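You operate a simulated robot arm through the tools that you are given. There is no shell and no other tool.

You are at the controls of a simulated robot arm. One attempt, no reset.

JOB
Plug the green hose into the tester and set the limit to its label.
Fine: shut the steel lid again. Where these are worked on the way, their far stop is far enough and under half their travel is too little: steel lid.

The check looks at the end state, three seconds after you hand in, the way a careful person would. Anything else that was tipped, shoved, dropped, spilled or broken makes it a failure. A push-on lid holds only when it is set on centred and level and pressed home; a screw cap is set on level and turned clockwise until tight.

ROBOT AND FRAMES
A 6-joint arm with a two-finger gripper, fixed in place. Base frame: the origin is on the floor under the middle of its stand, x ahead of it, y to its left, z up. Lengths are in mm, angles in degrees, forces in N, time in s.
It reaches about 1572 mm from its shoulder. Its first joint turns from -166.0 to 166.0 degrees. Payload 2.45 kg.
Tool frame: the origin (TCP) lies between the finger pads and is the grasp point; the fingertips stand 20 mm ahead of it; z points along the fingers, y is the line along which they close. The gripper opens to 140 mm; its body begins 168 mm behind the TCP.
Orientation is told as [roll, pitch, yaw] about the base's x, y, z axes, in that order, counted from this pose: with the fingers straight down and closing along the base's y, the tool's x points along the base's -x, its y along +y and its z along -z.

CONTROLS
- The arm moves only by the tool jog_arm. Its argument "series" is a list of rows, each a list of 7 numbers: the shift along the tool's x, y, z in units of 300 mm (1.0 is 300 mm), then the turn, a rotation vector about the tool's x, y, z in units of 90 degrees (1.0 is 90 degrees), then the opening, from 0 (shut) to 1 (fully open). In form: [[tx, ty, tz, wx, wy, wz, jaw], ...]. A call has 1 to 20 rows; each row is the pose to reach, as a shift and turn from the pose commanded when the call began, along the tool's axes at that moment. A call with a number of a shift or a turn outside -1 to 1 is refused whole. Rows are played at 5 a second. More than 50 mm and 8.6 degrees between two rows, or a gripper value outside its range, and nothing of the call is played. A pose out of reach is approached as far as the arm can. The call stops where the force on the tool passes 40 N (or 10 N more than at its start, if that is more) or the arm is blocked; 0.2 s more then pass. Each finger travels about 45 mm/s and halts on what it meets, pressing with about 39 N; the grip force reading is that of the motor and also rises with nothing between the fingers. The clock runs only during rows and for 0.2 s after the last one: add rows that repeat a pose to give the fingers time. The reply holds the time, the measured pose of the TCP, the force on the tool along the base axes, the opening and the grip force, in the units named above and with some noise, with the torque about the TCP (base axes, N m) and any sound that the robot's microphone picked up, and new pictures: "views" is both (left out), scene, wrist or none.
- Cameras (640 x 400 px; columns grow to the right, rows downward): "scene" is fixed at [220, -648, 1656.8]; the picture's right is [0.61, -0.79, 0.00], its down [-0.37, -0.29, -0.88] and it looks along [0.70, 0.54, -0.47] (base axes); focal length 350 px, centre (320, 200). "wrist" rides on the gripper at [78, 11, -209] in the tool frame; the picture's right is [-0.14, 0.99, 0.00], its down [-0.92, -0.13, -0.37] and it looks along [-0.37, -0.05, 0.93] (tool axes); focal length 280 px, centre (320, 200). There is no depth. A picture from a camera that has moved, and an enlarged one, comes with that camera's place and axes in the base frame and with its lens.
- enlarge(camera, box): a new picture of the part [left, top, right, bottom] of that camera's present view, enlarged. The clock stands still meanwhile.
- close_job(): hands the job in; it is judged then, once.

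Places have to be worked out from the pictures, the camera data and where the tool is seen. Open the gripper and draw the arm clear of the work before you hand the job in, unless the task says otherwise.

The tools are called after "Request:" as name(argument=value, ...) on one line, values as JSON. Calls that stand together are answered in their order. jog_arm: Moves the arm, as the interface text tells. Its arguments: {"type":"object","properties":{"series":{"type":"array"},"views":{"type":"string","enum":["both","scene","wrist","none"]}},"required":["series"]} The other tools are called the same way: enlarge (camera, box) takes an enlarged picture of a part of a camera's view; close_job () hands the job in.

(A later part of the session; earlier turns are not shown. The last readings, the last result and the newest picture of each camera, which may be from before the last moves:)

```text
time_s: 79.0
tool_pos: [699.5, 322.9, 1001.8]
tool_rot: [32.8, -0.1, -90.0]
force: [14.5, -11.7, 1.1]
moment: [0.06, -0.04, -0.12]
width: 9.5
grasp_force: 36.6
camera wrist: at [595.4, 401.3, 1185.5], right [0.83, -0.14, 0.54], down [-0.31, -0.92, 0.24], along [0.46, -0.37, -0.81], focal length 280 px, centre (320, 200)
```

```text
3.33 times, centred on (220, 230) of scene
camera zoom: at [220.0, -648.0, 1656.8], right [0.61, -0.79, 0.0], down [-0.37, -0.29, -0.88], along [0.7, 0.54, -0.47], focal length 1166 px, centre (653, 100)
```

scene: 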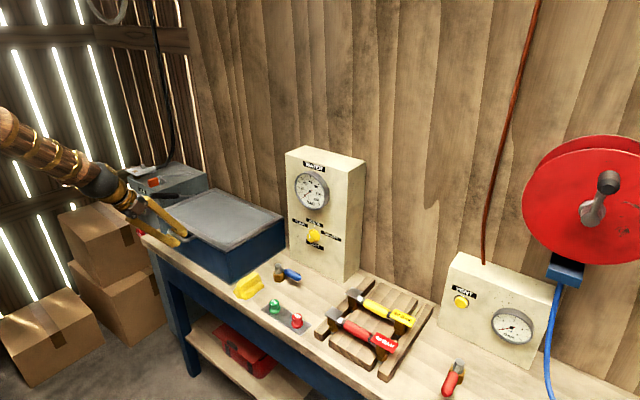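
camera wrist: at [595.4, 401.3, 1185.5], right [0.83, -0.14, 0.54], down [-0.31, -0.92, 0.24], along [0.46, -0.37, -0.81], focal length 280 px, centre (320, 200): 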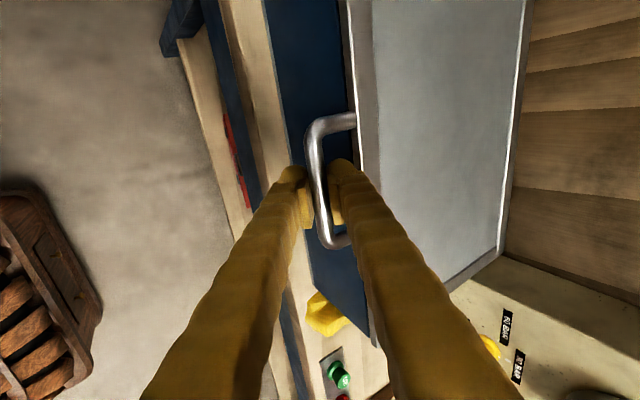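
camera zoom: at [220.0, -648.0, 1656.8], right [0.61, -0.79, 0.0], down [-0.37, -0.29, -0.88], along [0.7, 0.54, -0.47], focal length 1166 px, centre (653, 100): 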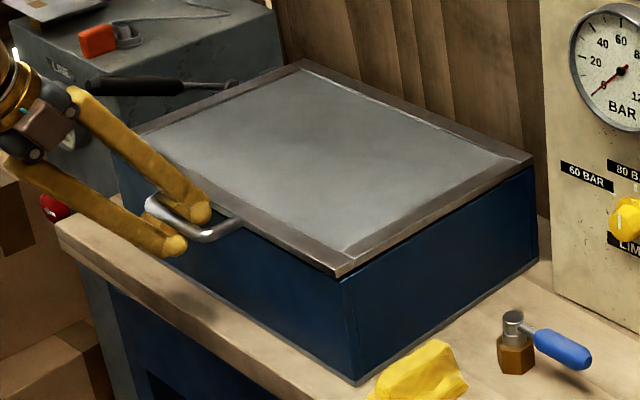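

The lid looks shut; I press a few mm down to make sure it is on its stop.

Request:
jog_arm(series=[[-0.001, -0.0012, 0.0041, 0, 0, 0, 0], [-0.001, -0.003, 0.007, 0, 0, 0, 0], [-0.001, -0.0049, 0.0098, 0, 0, 0, 0], [-0.001, -0.0067, 0.0126, 0, 0, 0, 0], [-0.001, -0.0067, 0.0126, 0, 0, 0, 0]], views="none")

Request:
enlarge(camera="scene", box=[180, 210, 290, 290])

```text
time_s: 80.2
tool_pos: [698.4, 322.9, 998.2]
tool_rot: [32.8, -0.2, -90.0]
force: [-6.6, -8.7, 26.3]
moment: [0.01, -0.03, -0.05]
width: 9.5
grasp_force: 37.0
```

```text
5.00 times, centred on (235, 250) of scene
camera zoom: at [220.0, -648.0, 1656.8], right [0.61, -0.79, 0.0], down [-0.37, -0.29, -0.88], along [0.7, 0.54, -0.47], focal length 1750 px, centre (745, -50)
```

zoom: 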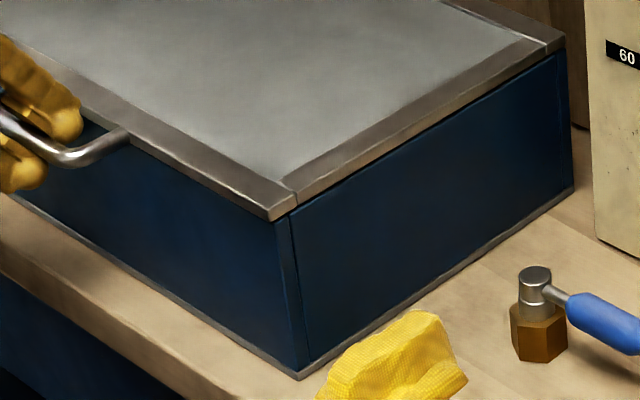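

The lid is flush with 26 N upward reaction: it's shut. I release the handle and withdraw along the tool axis.

Request:
jog_arm(series=[[0, 0, 0, 0, 0, 0, 0.15], [0, 0, 0, 0, 0, 0, 0.3], [0, 0, 0, 0, 0, 0, 0.32], [0, 0, -0.08, 0.02, 0, 0, 0.32], [0, 0, -0.18, 0.04, 0, 0, 0.32], [0, 0, -0.3, 0.06, 0, 0, 0.32], [0, 0, -0.43, 0.08, 0, 0, 0.32], [0, 0, -0.56, 0.1, 0, 0, 0.32]], views="both")

Request:
enlarge(camera="scene", box=[150, 170, 300, 290])

```text
time_s: 82.0
tool_pos: [605.8, 322.8, 1138.5]
tool_rot: [23.7, -0.1, -90.0]
force: [0.6, 1.1, 0.2]
moment: [0.03, 0.01, 0.04]
width: 45.0
grasp_force: 0.0
camera wrist: at [533.1, 401.4, 1335.1], right [0.91, -0.14, 0.4], down [-0.27, -0.92, 0.29], along [0.33, -0.37, -0.87], focal length 280 px, centre (320, 200)
```

scene: 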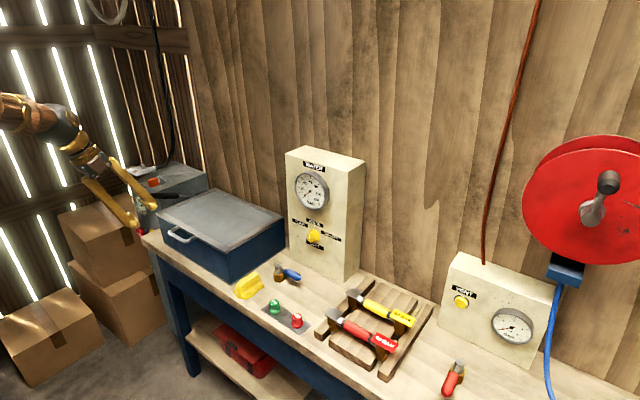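
wrist: 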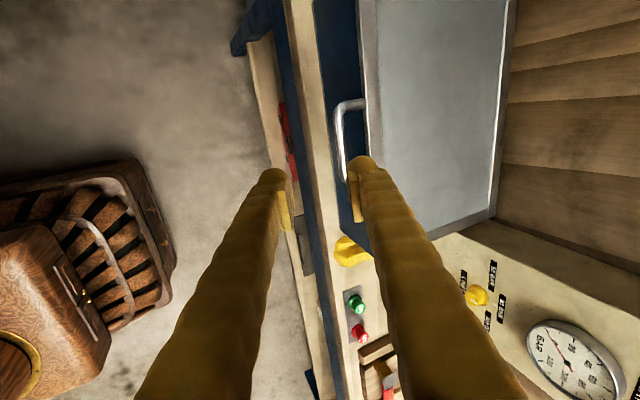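

```text
3.33 times, centred on (225, 230) of scene
camera zoom: at [220.0, -648.0, 1656.8], right [0.61, -0.79, 0.0], down [-0.37, -0.29, -0.88], along [0.7, 0.54, -0.47], focal length 1166 px, centre (637, 100)
```

zoom: 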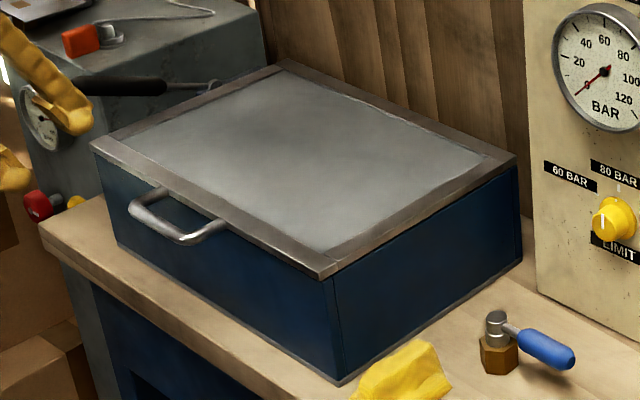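

Lid is closed and clear. Now the LIMIT knob: I enlarge it in the wrist view to triangulate it.

Request:
enlarge(camera="wrist", box=[440, 250, 540, 340])

Request:
enlarge(camera="scene", box=[295, 215, 345, 255])

```text
4.44 times, centred on (490, 295) of wrist
camera zoom: at [533.1, 401.4, 1335.1], right [0.91, -0.14, 0.4], down [-0.27, -0.92, 0.29], along [0.33, -0.37, -0.87], focal length 1246 px, centre (-436, -222)
```

zoom: 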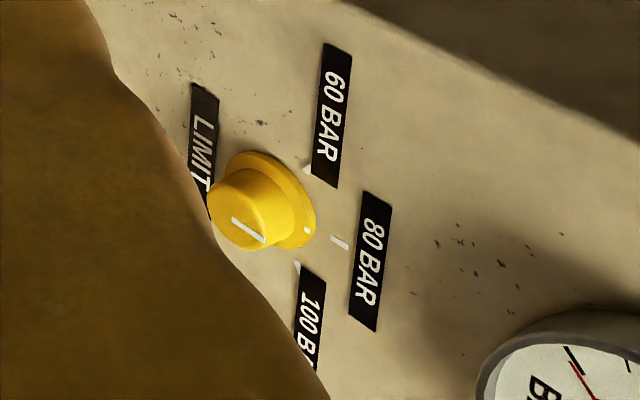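

```text
10.00 times, centred on (320, 235) of scene
camera zoom: at [220.0, -648.0, 1656.8], right [0.61, -0.79, 0.0], down [-0.37, -0.29, -0.88], along [0.7, 0.54, -0.47], focal length 3499 px, centre (320, -150)
```

zoom: 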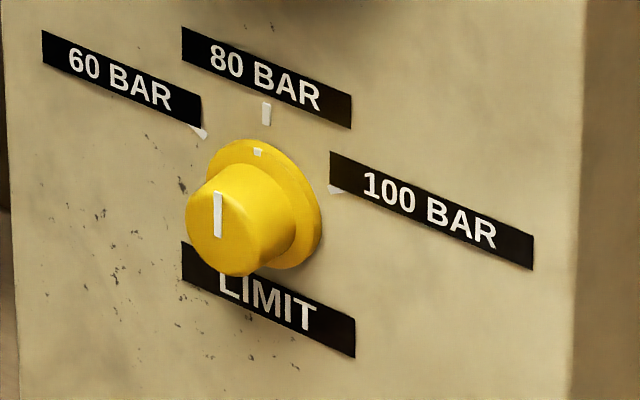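

Knob located: axis at y≈−44, z≈1016, cap face at x≈950, panel x≈973; the 100 BAR tick is ~65° clockwise of the current top position. I'll grip the cap with jaws closing along y from a forward‑tilted pose. First I straighten the tool, rise and move toward y≈100.

Request:
jog_arm(series=[[-0.05, 0.05, -0.1, 0.035, 0, 0, 0.5], [-0.15, 0.1, -0.18, 0.075, 0, 0, 0.5], [-0.27, 0.15, -0.25, 0.11, 0, 0, 0.5], [-0.39, 0.2, -0.3, 0.15, 0, 0, 0.5], [-0.51, 0.25, -0.35, 0.19, 0, 0, 0.5], [-0.63, 0.3, -0.39, 0.225, 0, 0, 0.5], [-0.743, 0.35, -0.432, 0.263, 0, 0, 0.5]], views="none")

Request:
jog_arm(series=[[-0.04, 0.02, 0, 0, 0, -0.0833, 0.5], [-0.08, 0.04, 0, 0, 0, -0.1667, 0.5], [-0.12, 0.06, 0, 0, 0, -0.25, 0.5], [-0.16, 0.08, 0, 0, 0, -0.3333, 0.5], [-0.2, 0.1, 0, 0, 0, -0.4167, 0.5], [-0.24, 0.12, 0, 0, 0, -0.5, 0.5], [-0.28, 0.14, 0, 0, 0, -0.5833, 0.5], [-0.32, 0.16, 0, 0, 0, -0.6667, 0.5], [-0.36, 0.18, 0, 0, 0, -0.75, 0.5], [-0.4, 0.2, 0, 0, 0, -0.8333, 0.5], [-0.44, 0.22, 0, 0, 0, -0.9167, 0.5], [-0.48, 0.24, 0, 0, 0, -1.0, 0.5]], views="both")

```text
time_s: 83.6
tool_pos: [651.7, 99.6, 1300.6]
tool_rot: [0.0, -0.1, -90.0]
force: [-0.5, -0.8, 0.6]
moment: [0.02, -0.05, 0.01]
width: 70.2
grasp_force: 0.0
```

```text
time_s: 86.2
tool_pos: [723.9, -43.6, 1301.6]
tool_rot: [0.0, -0.2, 0.1]
force: [-0.7, -0.4, 0.1]
moment: [-0.02, 0.01, 0.0]
width: 70.0
grasp_force: 0.1
camera wrist: at [644.8, -32.9, 1511.4], right [0.14, 0.99, 0.0], down [0.92, -0.13, 0.37], along [0.37, -0.05, -0.93], focal length 280 px, centre (320, 200)
```

scene: 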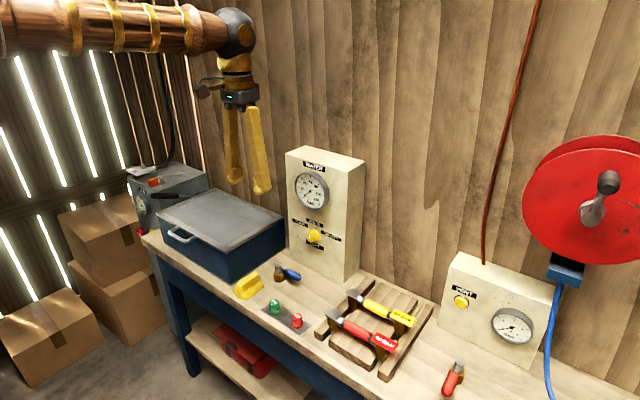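
wrist: 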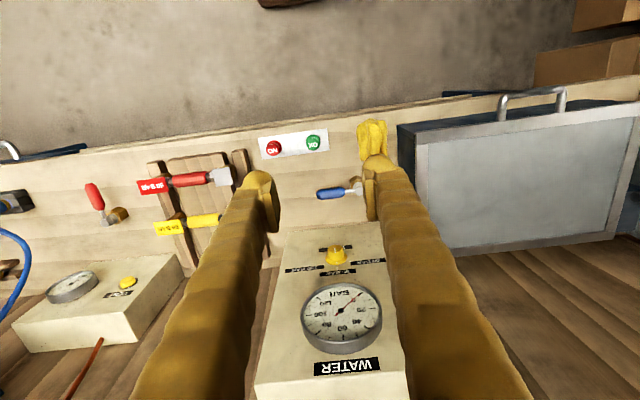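

Yaw is 0 now, facing the WATER box. I tilt forward to ~55° while descending to about (840, −44, 1120) in front of the knob.

Request:
jog_arm(series=[[-0.048, 0, 0.0756, 0, -0.0764, 0, 0.5], [-0.097, 0, 0.151, 0, -0.1528, 0, 0.5], [-0.145, 0, 0.227, 0, -0.229, 0, 0.5], [-0.194, 0, 0.3025, 0, -0.3055, 0, 0.5], [-0.242, 0, 0.378, 0, -0.382, 0, 0.5], [-0.29, 0, 0.454, 0, -0.458, 0, 0.5], [-0.339, 0, 0.529, 0, -0.535, 0, 0.5], [-0.387, 0, 0.605, 0, -0.611, 0, 0.5]], views="both")

Request:
enlarge(camera="wrist", box=[230, 80, 410, 260])

```text
time_s: 88.0
tool_pos: [828.2, -36.5, 1130.3]
tool_rot: [-4.7, -50.0, 7.9]
force: [0.8, -0.1, 1.0]
moment: [-0.05, 0.14, -0.13]
width: 69.9
grasp_force: 0.1
out of reach, approached as far as the arm can: row 8
camera wrist: at [617.7, -37.7, 1205.4], right [0.01, 1.0, 0.05], down [0.31, -0.05, 0.95], along [0.95, 0.01, -0.31], focal length 280 px, centre (320, 200)
```

scene: 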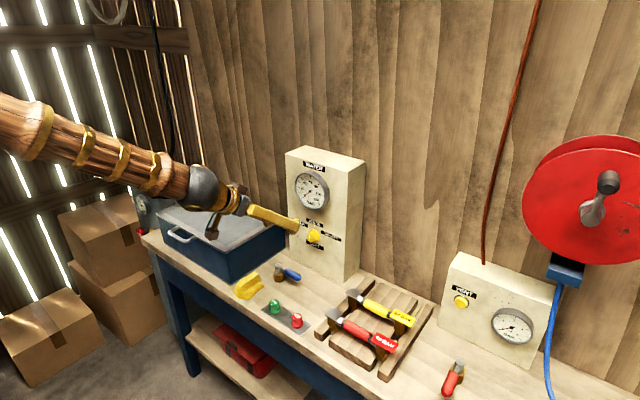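
wrist: 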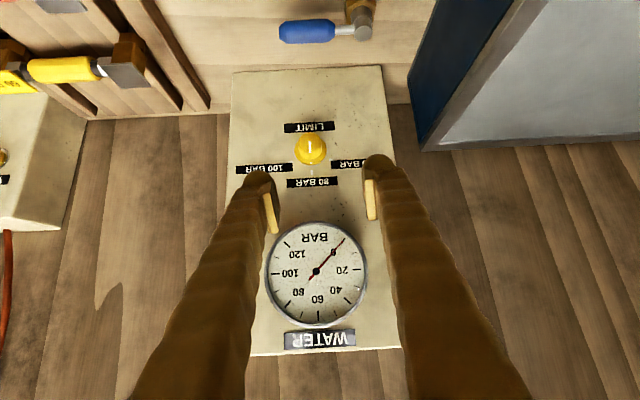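

```text
2.22 times, centred on (320, 170) of wrist
camera zoom: at [617.7, -37.7, 1205.4], right [0.01, 1.0, 0.05], down [0.31, -0.05, 0.95], along [0.95, 0.01, -0.31], focal length 623 px, centre (320, 267)
```

zoom: 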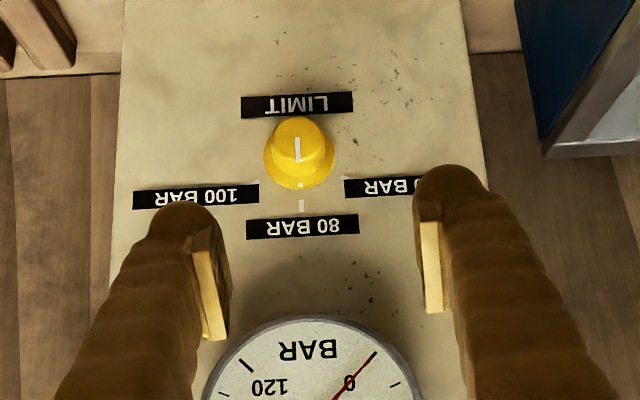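

The 50° tilt with skew marks the wrist's fold limit, so I'll use a 35° tilt, which is enough since the jaws close along y around the cap. I correct the orientation to exactly 35° pitch and place the tool at about (870, −44, 1110).

Request:
jog_arm(series=[[-0.01, -0.01, 0.04, 0.002, 0.05, 0.018, 0.5], [-0.02, -0.02, 0.08, 0.004, 0.1, 0.036, 0.5], [-0.03, -0.03, 0.12, 0.006, 0.14, 0.05, 0.5], [-0.0347, -0.0318, 0.1497, 0.0076, 0.1689, 0.0579, 0.5], [-0.0347, -0.0318, 0.1497, 0.0076, 0.1689, 0.0579, 0.5]], views="both")

Request:
enlarge(camera="wrist", box=[230, 40, 410, 220])

```text
time_s: 89.2
tool_pos: [870.8, -41.9, 1113.4]
tool_rot: [5.0, -35.2, -5.7]
force: [-1.2, 0.4, 0.8]
moment: [-0.02, 0.01, 0.02]
width: 69.8
grasp_force: 0.0
out of reach, approached as far as the arm can: row 1
camera wrist: at [689.1, -31.2, 1239.1], right [0.16, 0.98, 0.15], down [0.53, -0.21, 0.82], along [0.83, -0.05, -0.55], focal length 280 px, centre (320, 200)
```

scene: 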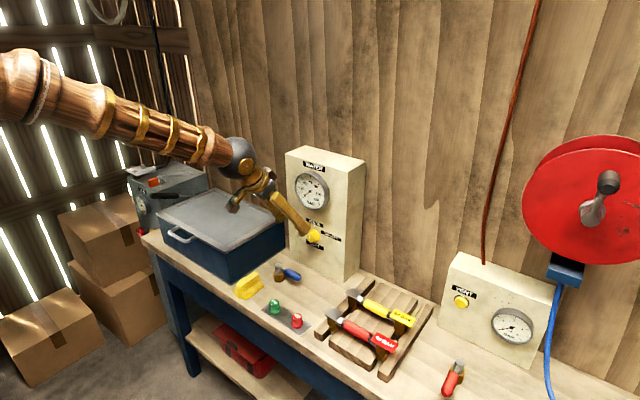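
wrist: 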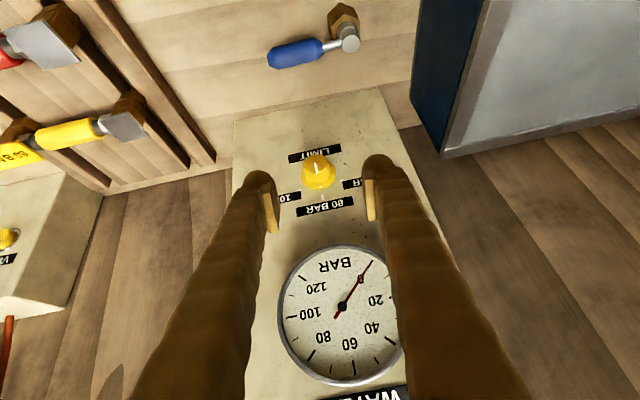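

```text
2.22 times, centred on (320, 130) of wrist
camera zoom: at [689.1, -31.2, 1239.1], right [0.16, 0.98, 0.15], down [0.53, -0.21, 0.82], along [0.83, -0.05, -0.55], focal length 623 px, centre (320, 356)
```

zoom: 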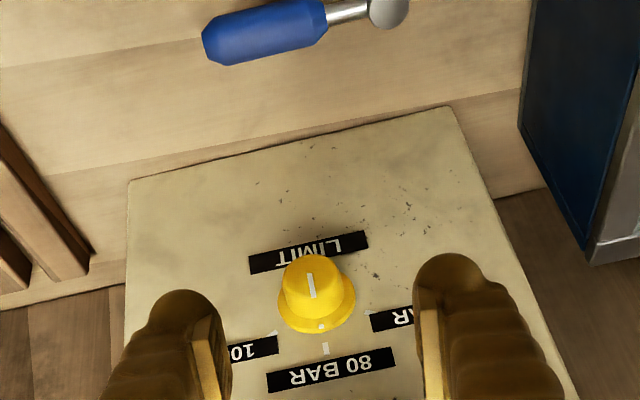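

The commanded pose was evidently un-skewed, so my correction introduced a ~5° skew the other way. I take that out and re-check the view.

Request:
jog_arm(series=[[0, -0.003, 0, 0.01, 0.001, -0.026, 0.5], [0, -0.007, 0, 0.0191, 0.0022, -0.0518, 0.5], [0, -0.007, 0, 0.0191, 0.0022, -0.0518, 0.5], [0, -0.007, 0, 0.0191, 0.0022, -0.0518, 0.5]], views="wrist")

Request:
enlarge(camera="wrist", box=[230, 40, 410, 220])

```text
time_s: 90.2
tool_pos: [873.5, -43.7, 1111.9]
tool_rot: [0.0, -35.3, 0.0]
force: [0.1, -0.1, -1.1]
moment: [0.0, 0.02, -0.04]
width: 70.0
grasp_force: 0.1
camera wrist: at [689.0, -33.0, 1238.8], right [0.11, 0.99, 0.08], down [0.54, -0.13, 0.83], along [0.84, -0.05, -0.55], focal length 280 px, centre (320, 200)
```

wrist: 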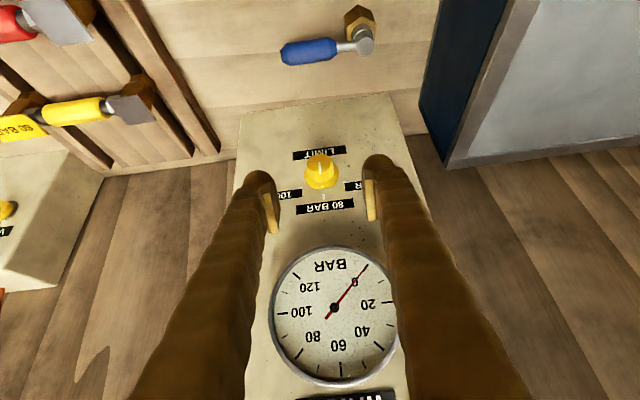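

```text
2.22 times, centred on (320, 130) of wrist
camera zoom: at [689.0, -33.0, 1238.8], right [0.11, 0.99, 0.08], down [0.54, -0.13, 0.83], along [0.84, -0.05, -0.55], focal length 623 px, centre (320, 356)
```

zoom: 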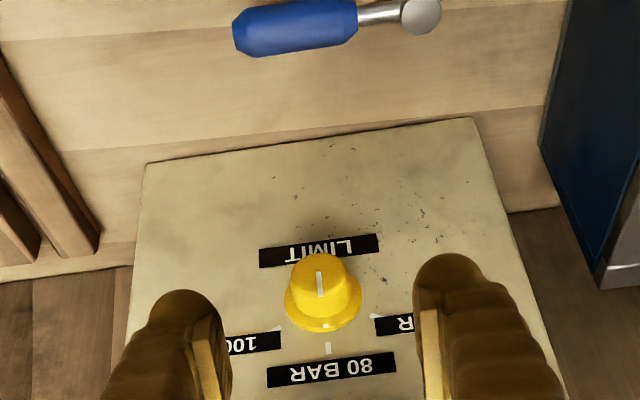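

Orientation is clean now and the knob axis reads (y, z) ≈ (−45, 1017), cap face x≈950. I pre-rotate the gripper −32° about the knob axis and stand off ~100 mm along the new tool axis.

Request:
jog_arm(series=[[0.002, 0.028, 0.02, 0.058, 0, -0.0411, 0.5], [0.004, 0.056, 0.039, 0.116, 0, -0.0822, 0.5], [0.006, 0.083, 0.059, 0.174, 0, -0.1233, 0.5], [0.008, 0.111, 0.079, 0.232, 0, -0.1644, 0.5], [0.0105, 0.139, 0.0983, 0.2902, 0, -0.2055, 0.5], [0.0105, 0.139, 0.0983, 0.2902, 0, -0.2055, 0.5]], views="both")

Request:
enlarge(camera="wrist", box=[230, 80, 410, 260])

```text
time_s: 91.6
tool_pos: [887.3, -2.7, 1087.0]
tool_rot: [-37.5, -29.4, 20.5]
force: [0.8, -0.3, 0.6]
moment: [0.03, 0.01, -0.04]
width: 70.2
grasp_force: 0.1
camera wrist: at [702.6, 72.9, 1188.1], right [0.11, 0.88, -0.46], down [0.54, 0.33, 0.77], along [0.84, -0.33, -0.44], focal length 280 px, centre (320, 200)
```

scene: 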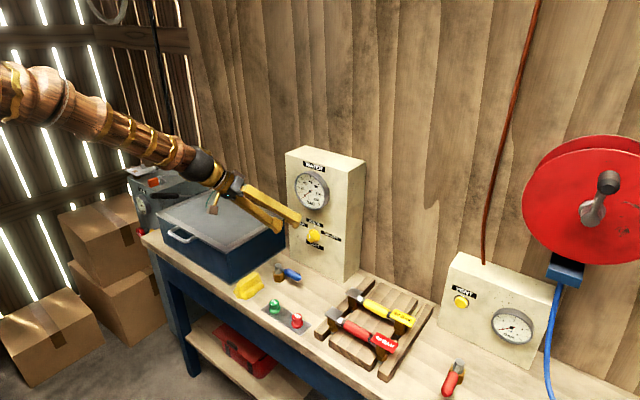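
wrist: 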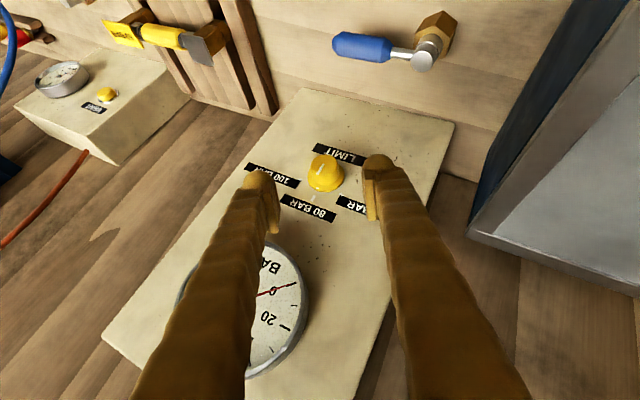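

```text
2.22 times, centred on (320, 170) of wrist
camera zoom: at [702.6, 72.9, 1188.1], right [0.11, 0.88, -0.46], down [0.54, 0.33, 0.77], along [0.84, -0.33, -0.44], focal length 623 px, centre (320, 267)
```

zoom: 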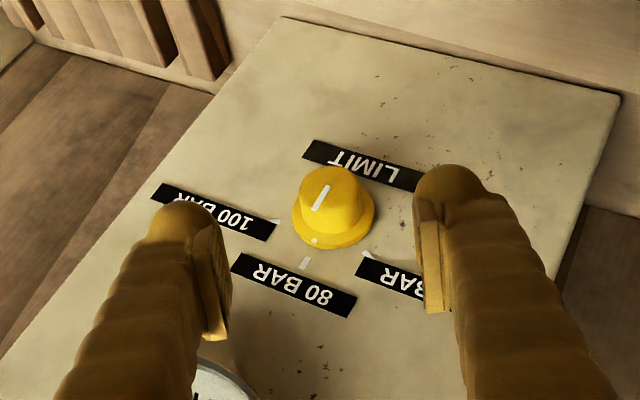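

Knob sits ~99 mm ahead with ~3 mm offset in the closing direction. I advance 72 mm with that correction and look again.

Request:
jog_arm(series=[[-0.002, 0.005, 0.08, 0, 0, 0, 0.5], [-0.004, 0.01, 0.16, 0, 0, 0, 0.5], [-0.0047, 0.0107, 0.24, 0, 0, 0, 0.45], [-0.0047, 0.0107, 0.24, 0, 0, 0, 0.45]], views="wrist")

Request:
enlarge(camera="wrist", box=[230, 80, 410, 260])

Request:
enlarge(camera="scene", box=[270, 190, 360, 260])

```text
time_s: 92.6
tool_pos: [930.8, -29.9, 1035.4]
tool_rot: [-37.4, -29.3, 20.6]
force: [0.1, -0.2, -0.6]
moment: [-0.01, -0.01, 0.01]
width: 63.2
grasp_force: 0.1
camera wrist: at [746.4, 45.0, 1136.9], right [0.11, 0.88, -0.46], down [0.54, 0.33, 0.77], along [0.84, -0.33, -0.44], focal length 280 px, centre (320, 200)
```

wrist: 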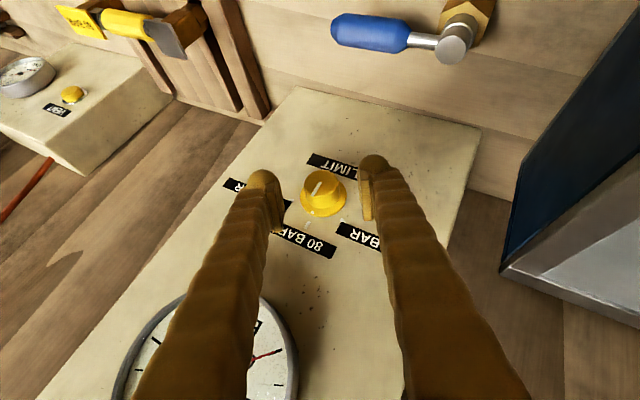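

```text
2.22 times, centred on (320, 170) of wrist
camera zoom: at [746.4, 45.0, 1136.9], right [0.11, 0.88, -0.46], down [0.54, 0.33, 0.77], along [0.84, -0.33, -0.44], focal length 623 px, centre (320, 267)
```

zoom: 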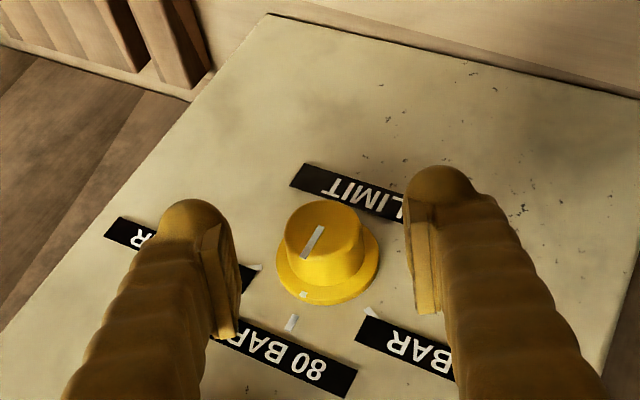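

```text
5.71 times, centred on (315, 225) of scene
camera zoom: at [220.0, -648.0, 1656.8], right [0.61, -0.79, 0.0], down [-0.37, -0.29, -0.88], along [0.7, 0.54, -0.47], focal length 2000 px, centre (349, 57)
```

zoom: 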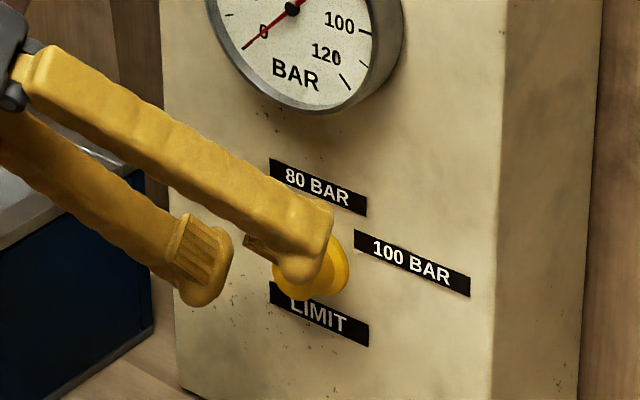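

Aligned (offset <1 mm). I advance the last ~24 mm so the pads flank the cap, then check.

Request:
jog_arm(series=[[0.002, -0.001, 0.03, 0, 0, 0, 0.4], [0.003, -0.0017, 0.06, 0, 0, 0, 0.4], [0.003, -0.0017, 0.08, 0, 0, 0, 0.4], [0.003, -0.0017, 0.08, 0, 0, 0, 0.4]], views="wrist")

Request:
enlarge(camera="wrist", box=[230, 80, 410, 260])

Request:
enlarge(camera="scene", box=[280, 200, 350, 260])

```text
time_s: 93.6
tool_pos: [943.0, -42.0, 1019.3]
tool_rot: [-37.4, -29.4, 20.5]
force: [0.0, 0.3, 0.4]
moment: [0.01, 0.01, 0.02]
width: 56.0
grasp_force: 0.1
camera wrist: at [759.9, 34.5, 1121.0], right [0.11, 0.88, -0.46], down [0.54, 0.33, 0.77], along [0.84, -0.33, -0.44], focal length 280 px, centre (320, 200)
```

wrist: 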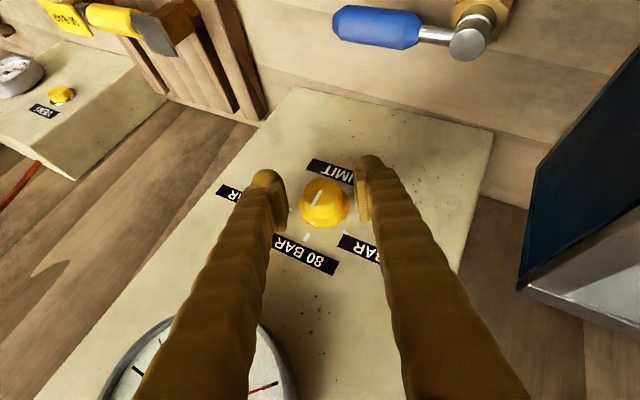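

```text
2.22 times, centred on (320, 170) of wrist
camera zoom: at [759.9, 34.5, 1121.0], right [0.11, 0.88, -0.46], down [0.54, 0.33, 0.77], along [0.84, -0.33, -0.44], focal length 623 px, centre (320, 267)
```

zoom: 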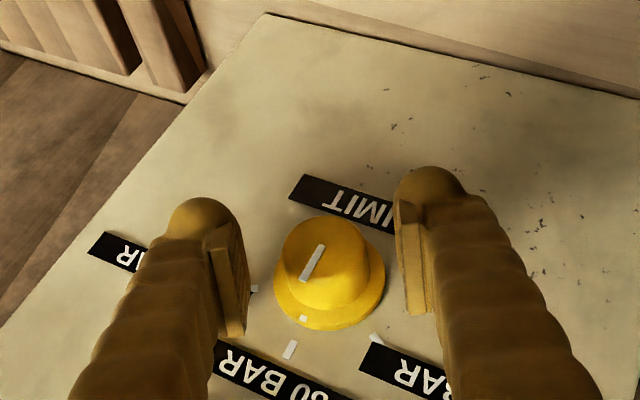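

```text
6.67 times, centred on (315, 230) of scene
camera zoom: at [220.0, -648.0, 1656.8], right [0.61, -0.79, 0.0], down [-0.37, -0.29, -0.88], along [0.7, 0.54, -0.47], focal length 2333 px, centre (353, 0)
```

zoom: 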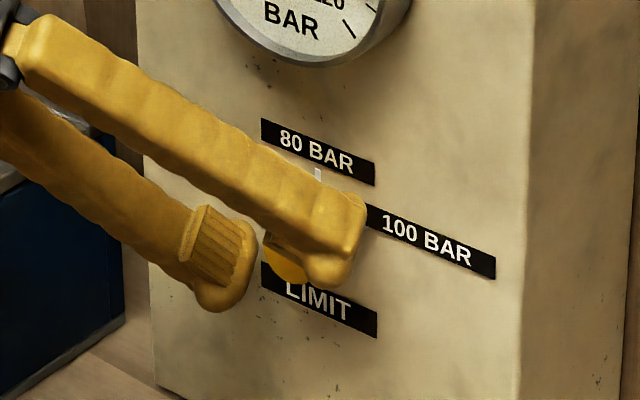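

The cap is centred between the pads. I close on it.

Request:
jog_arm(series=[[0, 0.003, 0, 0, 0, 0, 0.3], [0, 0.003, 0, 0, 0, 0, 0.2], [0, 0.003, 0, 0, 0, 0, 0.1], [0, 0.003, 0, 0, 0, 0, 0.0], [0, 0.003, 0, 0, 0, 0, 0.0]], views="wrist")

Request:
enlarge(camera="wrist", box=[230, 80, 410, 260])

```text
time_s: 94.8
tool_pos: [942.6, -40.1, 1019.2]
tool_rot: [-37.4, -29.4, 20.5]
force: [2.3, 3.0, -3.3]
moment: [0.0, -0.02, 0.07]
width: 32.3
grasp_force: 45.3
camera wrist: at [759.5, 35.5, 1120.7], right [0.11, 0.88, -0.46], down [0.54, 0.33, 0.77], along [0.84, -0.33, -0.44], focal length 280 px, centre (320, 200)
```

wrist: 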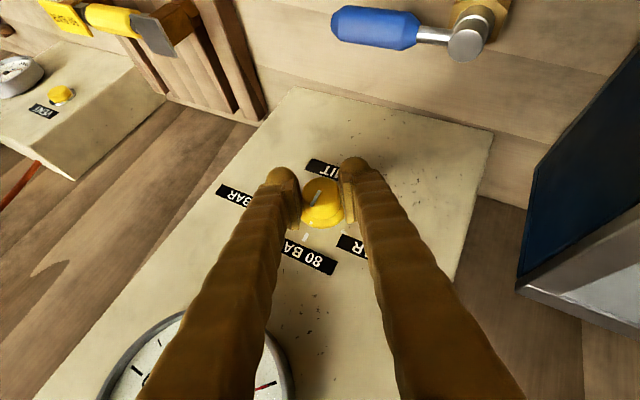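

```text
2.22 times, centred on (320, 170) of wrist
camera zoom: at [759.5, 35.5, 1120.7], right [0.11, 0.88, -0.46], down [0.54, 0.33, 0.77], along [0.84, -0.33, -0.44], focal length 623 px, centre (320, 267)
```

zoom: 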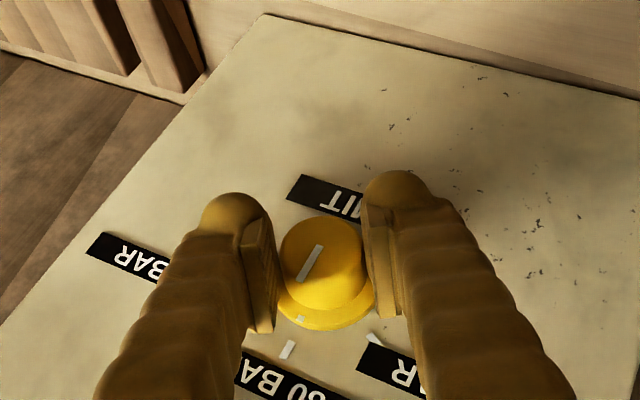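

The cap is gripped (32 mm). I turn about the knob axis clockwise (as seen from the robot) by 30° first and check that the pointer follows.

Request:
jog_arm(series=[[0, -0.0012, 0, -0.0544, 0, 0.0385, 0], [0, -0.0024, 0, -0.1088, 0, 0.0771, 0], [0, -0.0035, 0, -0.1632, 0, 0.1156, 0], [0, -0.0047, 0, -0.2176, 0, 0.1541, 0], [0, -0.0059, 0, -0.272, 0, 0.1926, 0], [0, -0.0059, 0, -0.272, 0, 0.1926, 0]], views="both")

Request:
enlarge(camera="wrist", box=[230, 80, 410, 260])

Request:
enlarge(camera="scene", box=[280, 200, 350, 260])

```text
time_s: 96.1
tool_pos: [943.5, -44.4, 1021.4]
tool_rot: [-2.9, -35.6, 1.6]
force: [-0.6, -6.7, 0.1]
moment: [-0.06, 0.01, -0.04]
width: 32.1
grasp_force: 44.9
stopped in row 6: the force on the tool passed its limit at 48 N (the readings are from after the stop); the commanded pose is now the measured one
camera wrist: at [759.3, -28.7, 1146.3], right [0.11, 0.99, 0.04], down [0.54, -0.09, 0.84], along [0.84, -0.07, -0.54], focal length 280 px, centre (320, 200)
```

scene: 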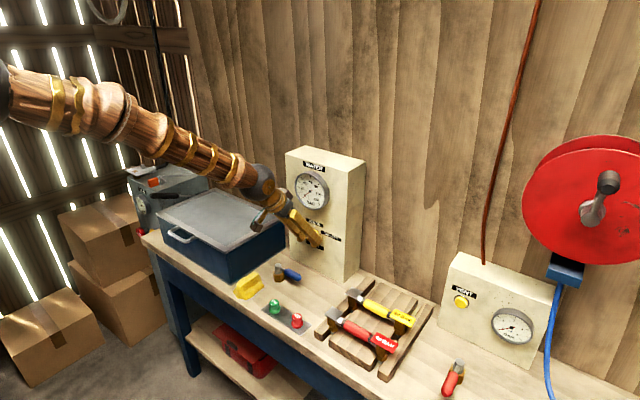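
wrist: 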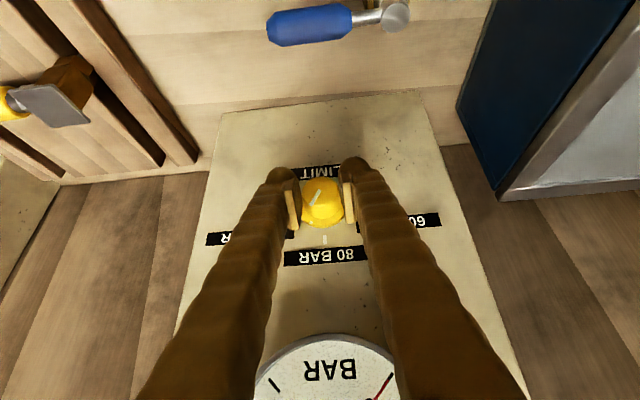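

```text
2.22 times, centred on (320, 170) of wrist
camera zoom: at [759.3, -28.7, 1146.3], right [0.11, 0.99, 0.04], down [0.54, -0.09, 0.84], along [0.84, -0.07, -0.54], focal length 623 px, centre (320, 267)
```

zoom: 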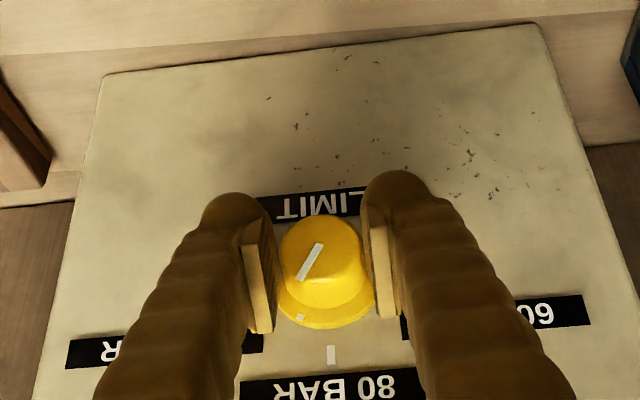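

```text
6.67 times, centred on (315, 230) of scene
camera zoom: at [220.0, -648.0, 1656.8], right [0.61, -0.79, 0.0], down [-0.37, -0.29, -0.88], along [0.7, 0.54, -0.47], focal length 2333 px, centre (353, 0)
```

zoom: 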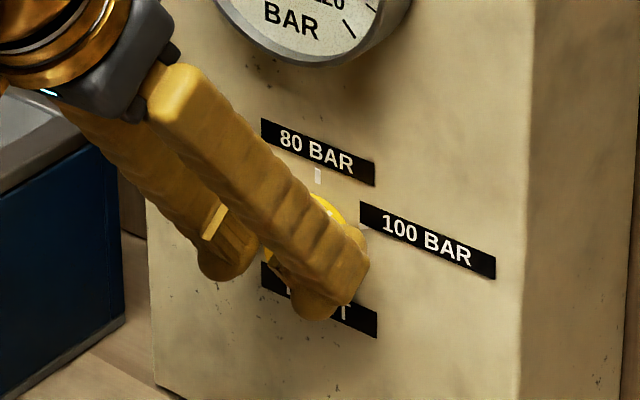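

The pointer follows: it now stands ~30° toward 100. I continue turning in 4° steps for another 36°, following the axis offset.

Request:
jog_arm(series=[[0, -0.0012, 0, -0.0363, 0, 0.0257, 0], [0, -0.0023, 0, -0.0725, 0, 0.0514, 0], [0.0002, -0.0034, 0.0003, -0.1088, 0, 0.0771, 0], [0.0004, -0.0046, 0.0007, -0.1451, 0, 0.1027, 0], [0.0007, -0.0057, 0.0012, -0.1814, 0, 0.1284, 0], [0.001, -0.0067, 0.0015, -0.2176, 0, 0.1541, 0], [0.0014, -0.0077, 0.002, -0.2539, 0, 0.1798, 0], [0.0017, -0.0087, 0.0025, -0.2902, 0, 0.2055, 0], [0.002, -0.0096, 0.003, -0.3264, 0, 0.2312, 0]], views="wrist")

Request:
enlarge(camera="wrist", box=[230, 80, 410, 260])

Request:
enlarge(camera="scene", box=[280, 200, 350, 260])

```text
time_s: 97.6
tool_pos: [944.0, -48.2, 1019.5]
tool_rot: [26.2, -32.7, -15.0]
force: [-2.0, -2.9, -1.3]
moment: [-0.04, 0.17, 0.01]
width: 32.0
grasp_force: 44.8
stopped in row 7: the force on the tool passed its limit at 42 N (the readings are from after the stop); the commanded pose is now the measured one
camera wrist: at [759.1, -85.0, 1141.4], right [0.11, 0.89, 0.44], down [0.53, -0.43, 0.73], along [0.84, 0.15, -0.52], focal length 280 px, centre (320, 200)
```

wrist: 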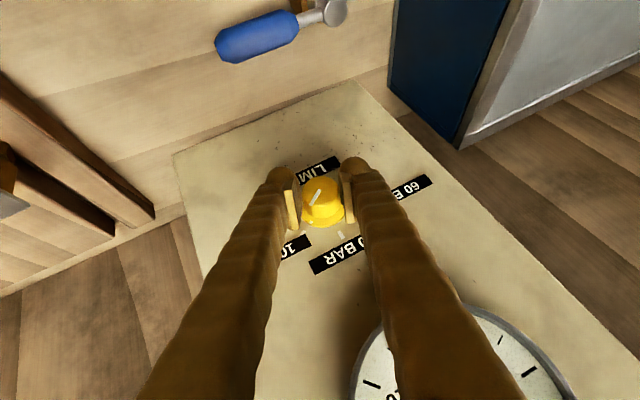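

```text
2.22 times, centred on (320, 170) of wrist
camera zoom: at [759.1, -85.0, 1141.4], right [0.11, 0.89, 0.44], down [0.53, -0.43, 0.73], along [0.84, 0.15, -0.52], focal length 623 px, centre (320, 267)
```

zoom: 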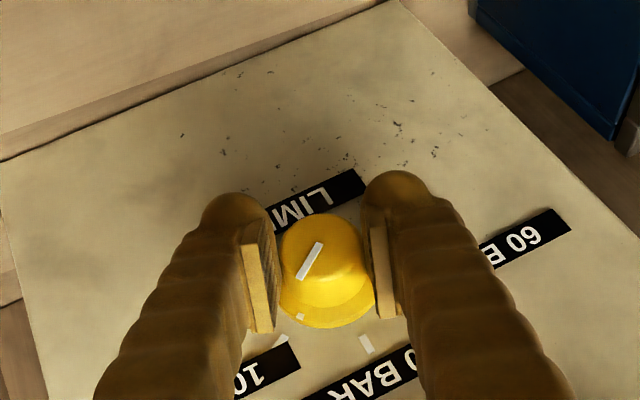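

```text
6.67 times, centred on (315, 230) of scene
camera zoom: at [220.0, -648.0, 1656.8], right [0.61, -0.79, 0.0], down [-0.37, -0.29, -0.88], along [0.7, 0.54, -0.47], focal length 2333 px, centre (353, 0)
```

zoom: 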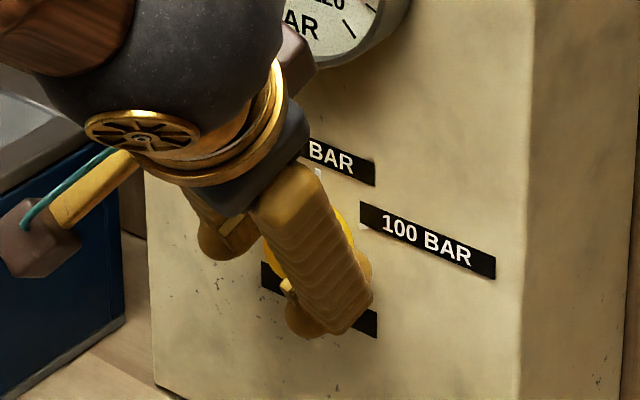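

It stopped after ~54° of turning without slipping (pointer fixed relative to the jaws). I zoom in to see how the pointer stands relative to the 100 BAR tick.

Request:
enlarge(camera="wrist", box=[280, 160, 360, 250])

Request:
enlarge(camera="scene", box=[300, 215, 340, 250])

```text
4.44 times, centred on (320, 205) of wrist
camera zoom: at [759.1, -85.0, 1141.4], right [0.11, 0.89, 0.44], down [0.53, -0.43, 0.73], along [0.84, 0.15, -0.52], focal length 1246 px, centre (320, 178)
```

zoom: 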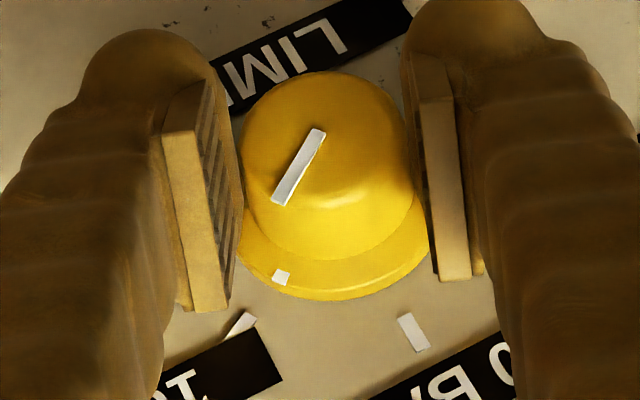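

```text
11.43 times, centred on (320, 232) of scene
camera zoom: at [220.0, -648.0, 1656.8], right [0.61, -0.79, 0.0], down [-0.37, -0.29, -0.88], along [0.7, 0.54, -0.47], focal length 3999 px, centre (320, -171)
```

zoom: 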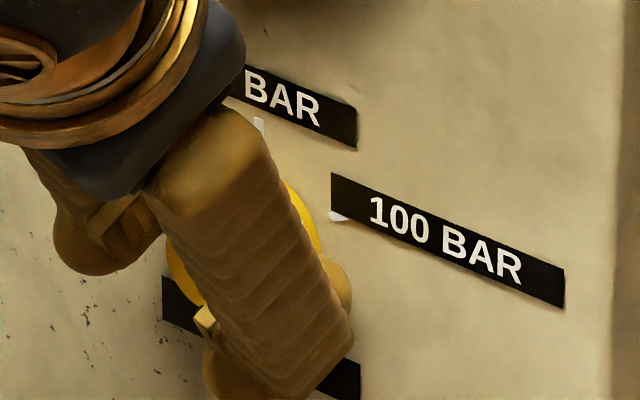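

The pointer is at ≈53°, the 100 tick at ≈61–63°, so about 8–9° remain. I turn another 9° in small steps.

Request:
jog_arm(series=[[0, -0.0008, 0.0002, -0.0181, 0, 0.0128, 0], [0.0003, -0.0015, 0.0005, -0.0363, 0, 0.0257, 0], [0.0005, -0.0023, 0.0007, -0.0544, 0, 0.0385, 0], [0.0006, -0.003, 0.001, -0.0725, 0, 0.0514, 0], [0.0008, -0.0034, 0.0011, -0.0816, 0, 0.0578, 0], [0.0008, -0.0034, 0.0011, -0.0816, 0, 0.0578, 0]], views="wrist")

Request:
enlarge(camera="wrist", box=[280, 160, 360, 250])

```text
time_s: 98.8
tool_pos: [943.3, -51.2, 1020.5]
tool_rot: [36.2, -30.1, -20.3]
force: [-6.4, -5.8, -0.3]
moment: [-0.28, 0.03, -0.05]
width: 32.0
grasp_force: 44.5
stopped in row 6: the force on the tool passed its limit at 41 N (the readings are from after the stop); the commanded pose is now the measured one
camera wrist: at [758.8, -104.4, 1134.0], right [0.11, 0.81, 0.57], down [0.53, -0.54, 0.65], along [0.84, 0.23, -0.49], focal length 280 px, centre (320, 200)
```

wrist: 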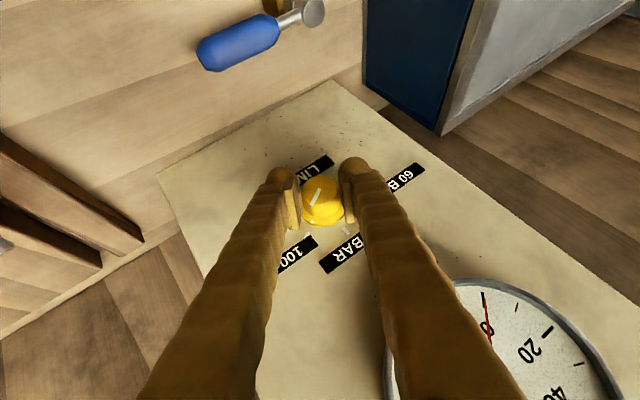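

```text
4.44 times, centred on (320, 205) of wrist
camera zoom: at [758.8, -104.4, 1134.0], right [0.11, 0.81, 0.57], down [0.53, -0.54, 0.65], along [0.84, 0.23, -0.49], focal length 1246 px, centre (320, 178)
```

zoom: 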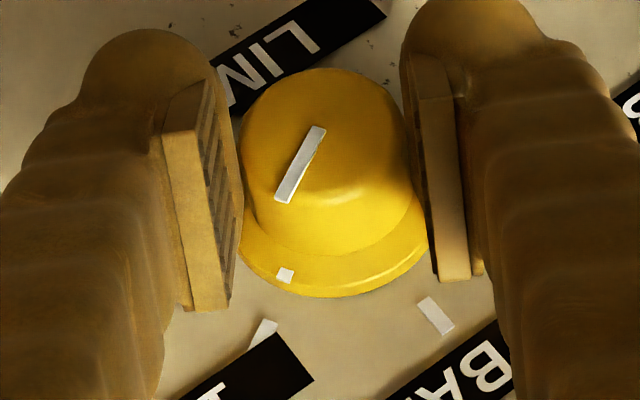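

The pointer is now ≈60–62°, matching the 100 BAR tick at ≈62°. I release the knob and back away along the tool axis to check.

Request:
jog_arm(series=[[0, 0, 0, 0, 0, 0, 0.3], [0, 0, 0, 0, 0, 0, 0.4], [0, 0, 0, 0, 0, 0, 0.4], [0, 0, -0.08, 0, 0, 0, 0.4], [0, 0, -0.2, 0, 0, 0, 0.4], [0, 0, -0.35, 0, 0, 0, 0.4], [0, 0, -0.5, 0, 0, 0, 0.4]], views="both")

Request:
enlarge(camera="scene", box=[295, 215, 345, 255])

Request:
enlarge(camera="wrist", box=[270, 100, 370, 220])

```text
time_s: 100.4
tool_pos: [856.5, -111.8, 1127.4]
tool_rot: [36.0, -30.0, -20.3]
force: [0.2, 0.5, -0.5]
moment: [0.02, 0.03, 0.01]
width: 56.0
grasp_force: 0.1
camera wrist: at [671.5, -166.2, 1240.9], right [0.11, 0.81, 0.57], down [0.53, -0.54, 0.65], along [0.84, 0.23, -0.49], focal length 280 px, centre (320, 200)
```

scene: 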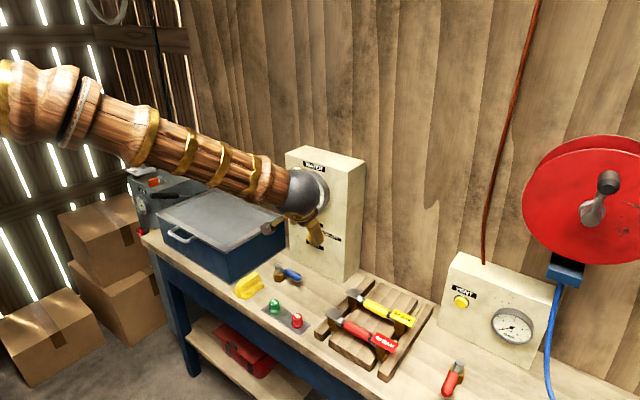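
wrist: 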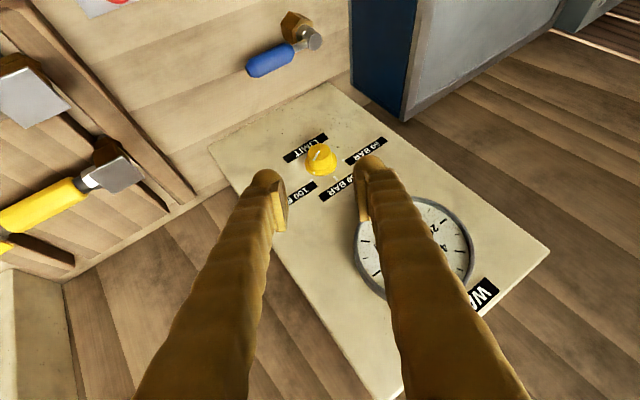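

```text
10.00 times, centred on (320, 235) of scene
camera zoom: at [220.0, -648.0, 1656.8], right [0.61, -0.79, 0.0], down [-0.37, -0.29, -0.88], along [0.7, 0.54, -0.47], focal length 3499 px, centre (320, -150)
```

zoom: 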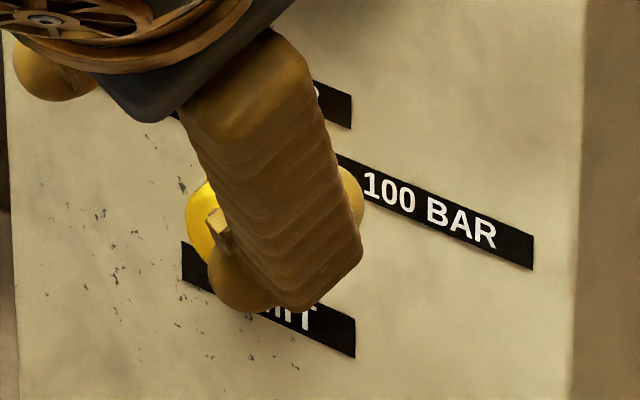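

```text
3.33 times, centred on (320, 160) of wrist
camera zoom: at [671.5, -166.2, 1240.9], right [0.11, 0.81, 0.57], down [0.53, -0.54, 0.65], along [0.84, 0.23, -0.49], focal length 935 px, centre (320, 333)
```

zoom: 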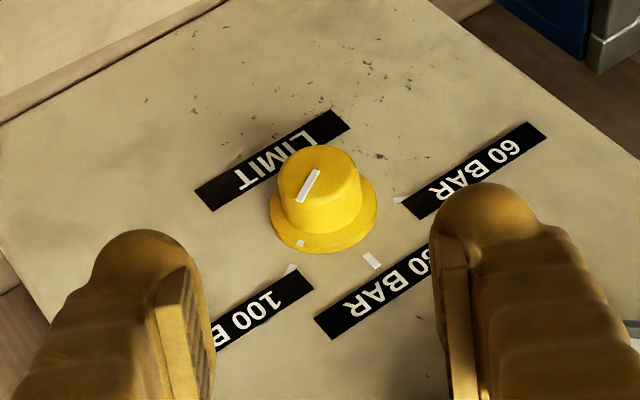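

Pointer and notch line up with the 100 BAR tick. I retreat up and away, undoing the roll, so the scene camera can confirm.

Request:
jog_arm(series=[[0.011, 0.068, -0.053, 0.0553, 0, -0.0392, 0.4], [0.022, 0.137, -0.107, 0.1106, 0, -0.0783, 0.4], [0.034, 0.205, -0.16, 0.166, 0, -0.1175, 0.4], [0.045, 0.274, -0.214, 0.2213, 0, -0.1566, 0.4], [0.056, 0.342, -0.267, 0.2766, 0, -0.1958, 0.4]], views="none")

Request:
jog_arm(series=[[0.04, 0.05, -0.08, 0, 0.078, 0, 0.4], [0.08, 0.1, -0.16, 0, 0.157, 0, 0.4], [0.12, 0.15, -0.24, 0, 0.235, 0, 0.4], [0.16, 0.2, -0.32, 0, 0.314, 0, 0.4], [0.2, 0.25, -0.4, 0, 0.392, 0, 0.4], [0.2, 0.25, -0.4, 0, 0.392, 0, 0.4]], views="both")

Request:
enlarge(camera="scene", box=[295, 215, 345, 255])

```text
time_s: 101.6
tool_pos: [795.5, -52.4, 1224.8]
tool_rot: [0.0, -35.6, -0.5]
force: [1.1, -0.4, 0.3]
moment: [-0.02, 0.03, -0.01]
width: 56.0
grasp_force: 0.0
```

```text
time_s: 103.0
tool_pos: [678.6, 22.8, 1287.8]
tool_rot: [0.3, -0.4, -0.4]
force: [0.1, -0.2, -0.1]
moment: [0.0, 0.01, -0.01]
width: 55.9
grasp_force: 0.0
camera wrist: at [600.5, 34.1, 1497.8], right [0.14, 0.99, 0.0], down [0.92, -0.13, 0.37], along [0.37, -0.05, -0.93], focal length 280 px, centre (320, 200)
```

scene: 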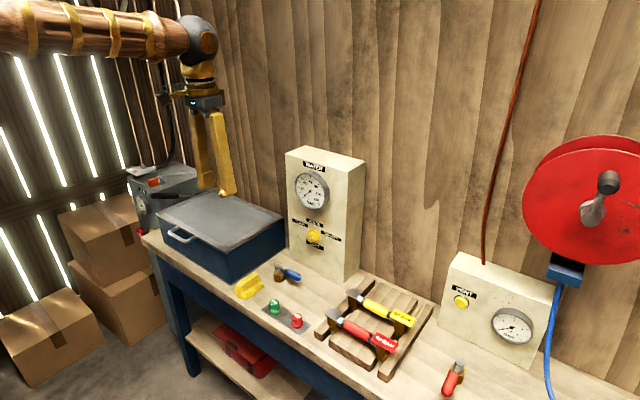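
wrist: 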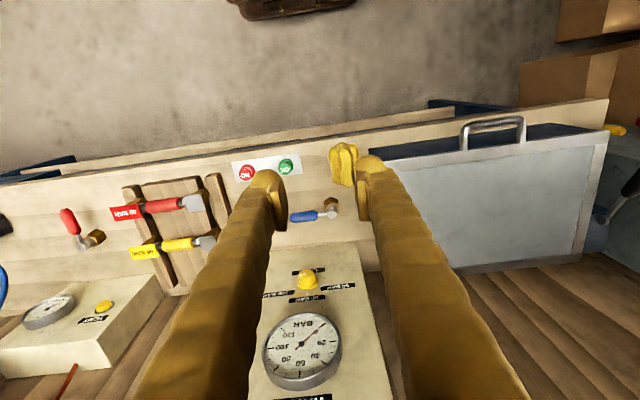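

```text
10.00 times, centred on (320, 235) of scene
camera zoom: at [220.0, -648.0, 1656.8], right [0.61, -0.79, 0.0], down [-0.37, -0.29, -0.88], along [0.7, 0.54, -0.47], focal length 3499 px, centre (320, -150)
```

zoom: 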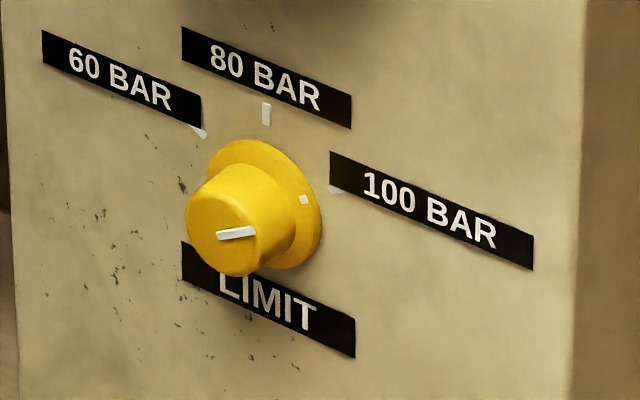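

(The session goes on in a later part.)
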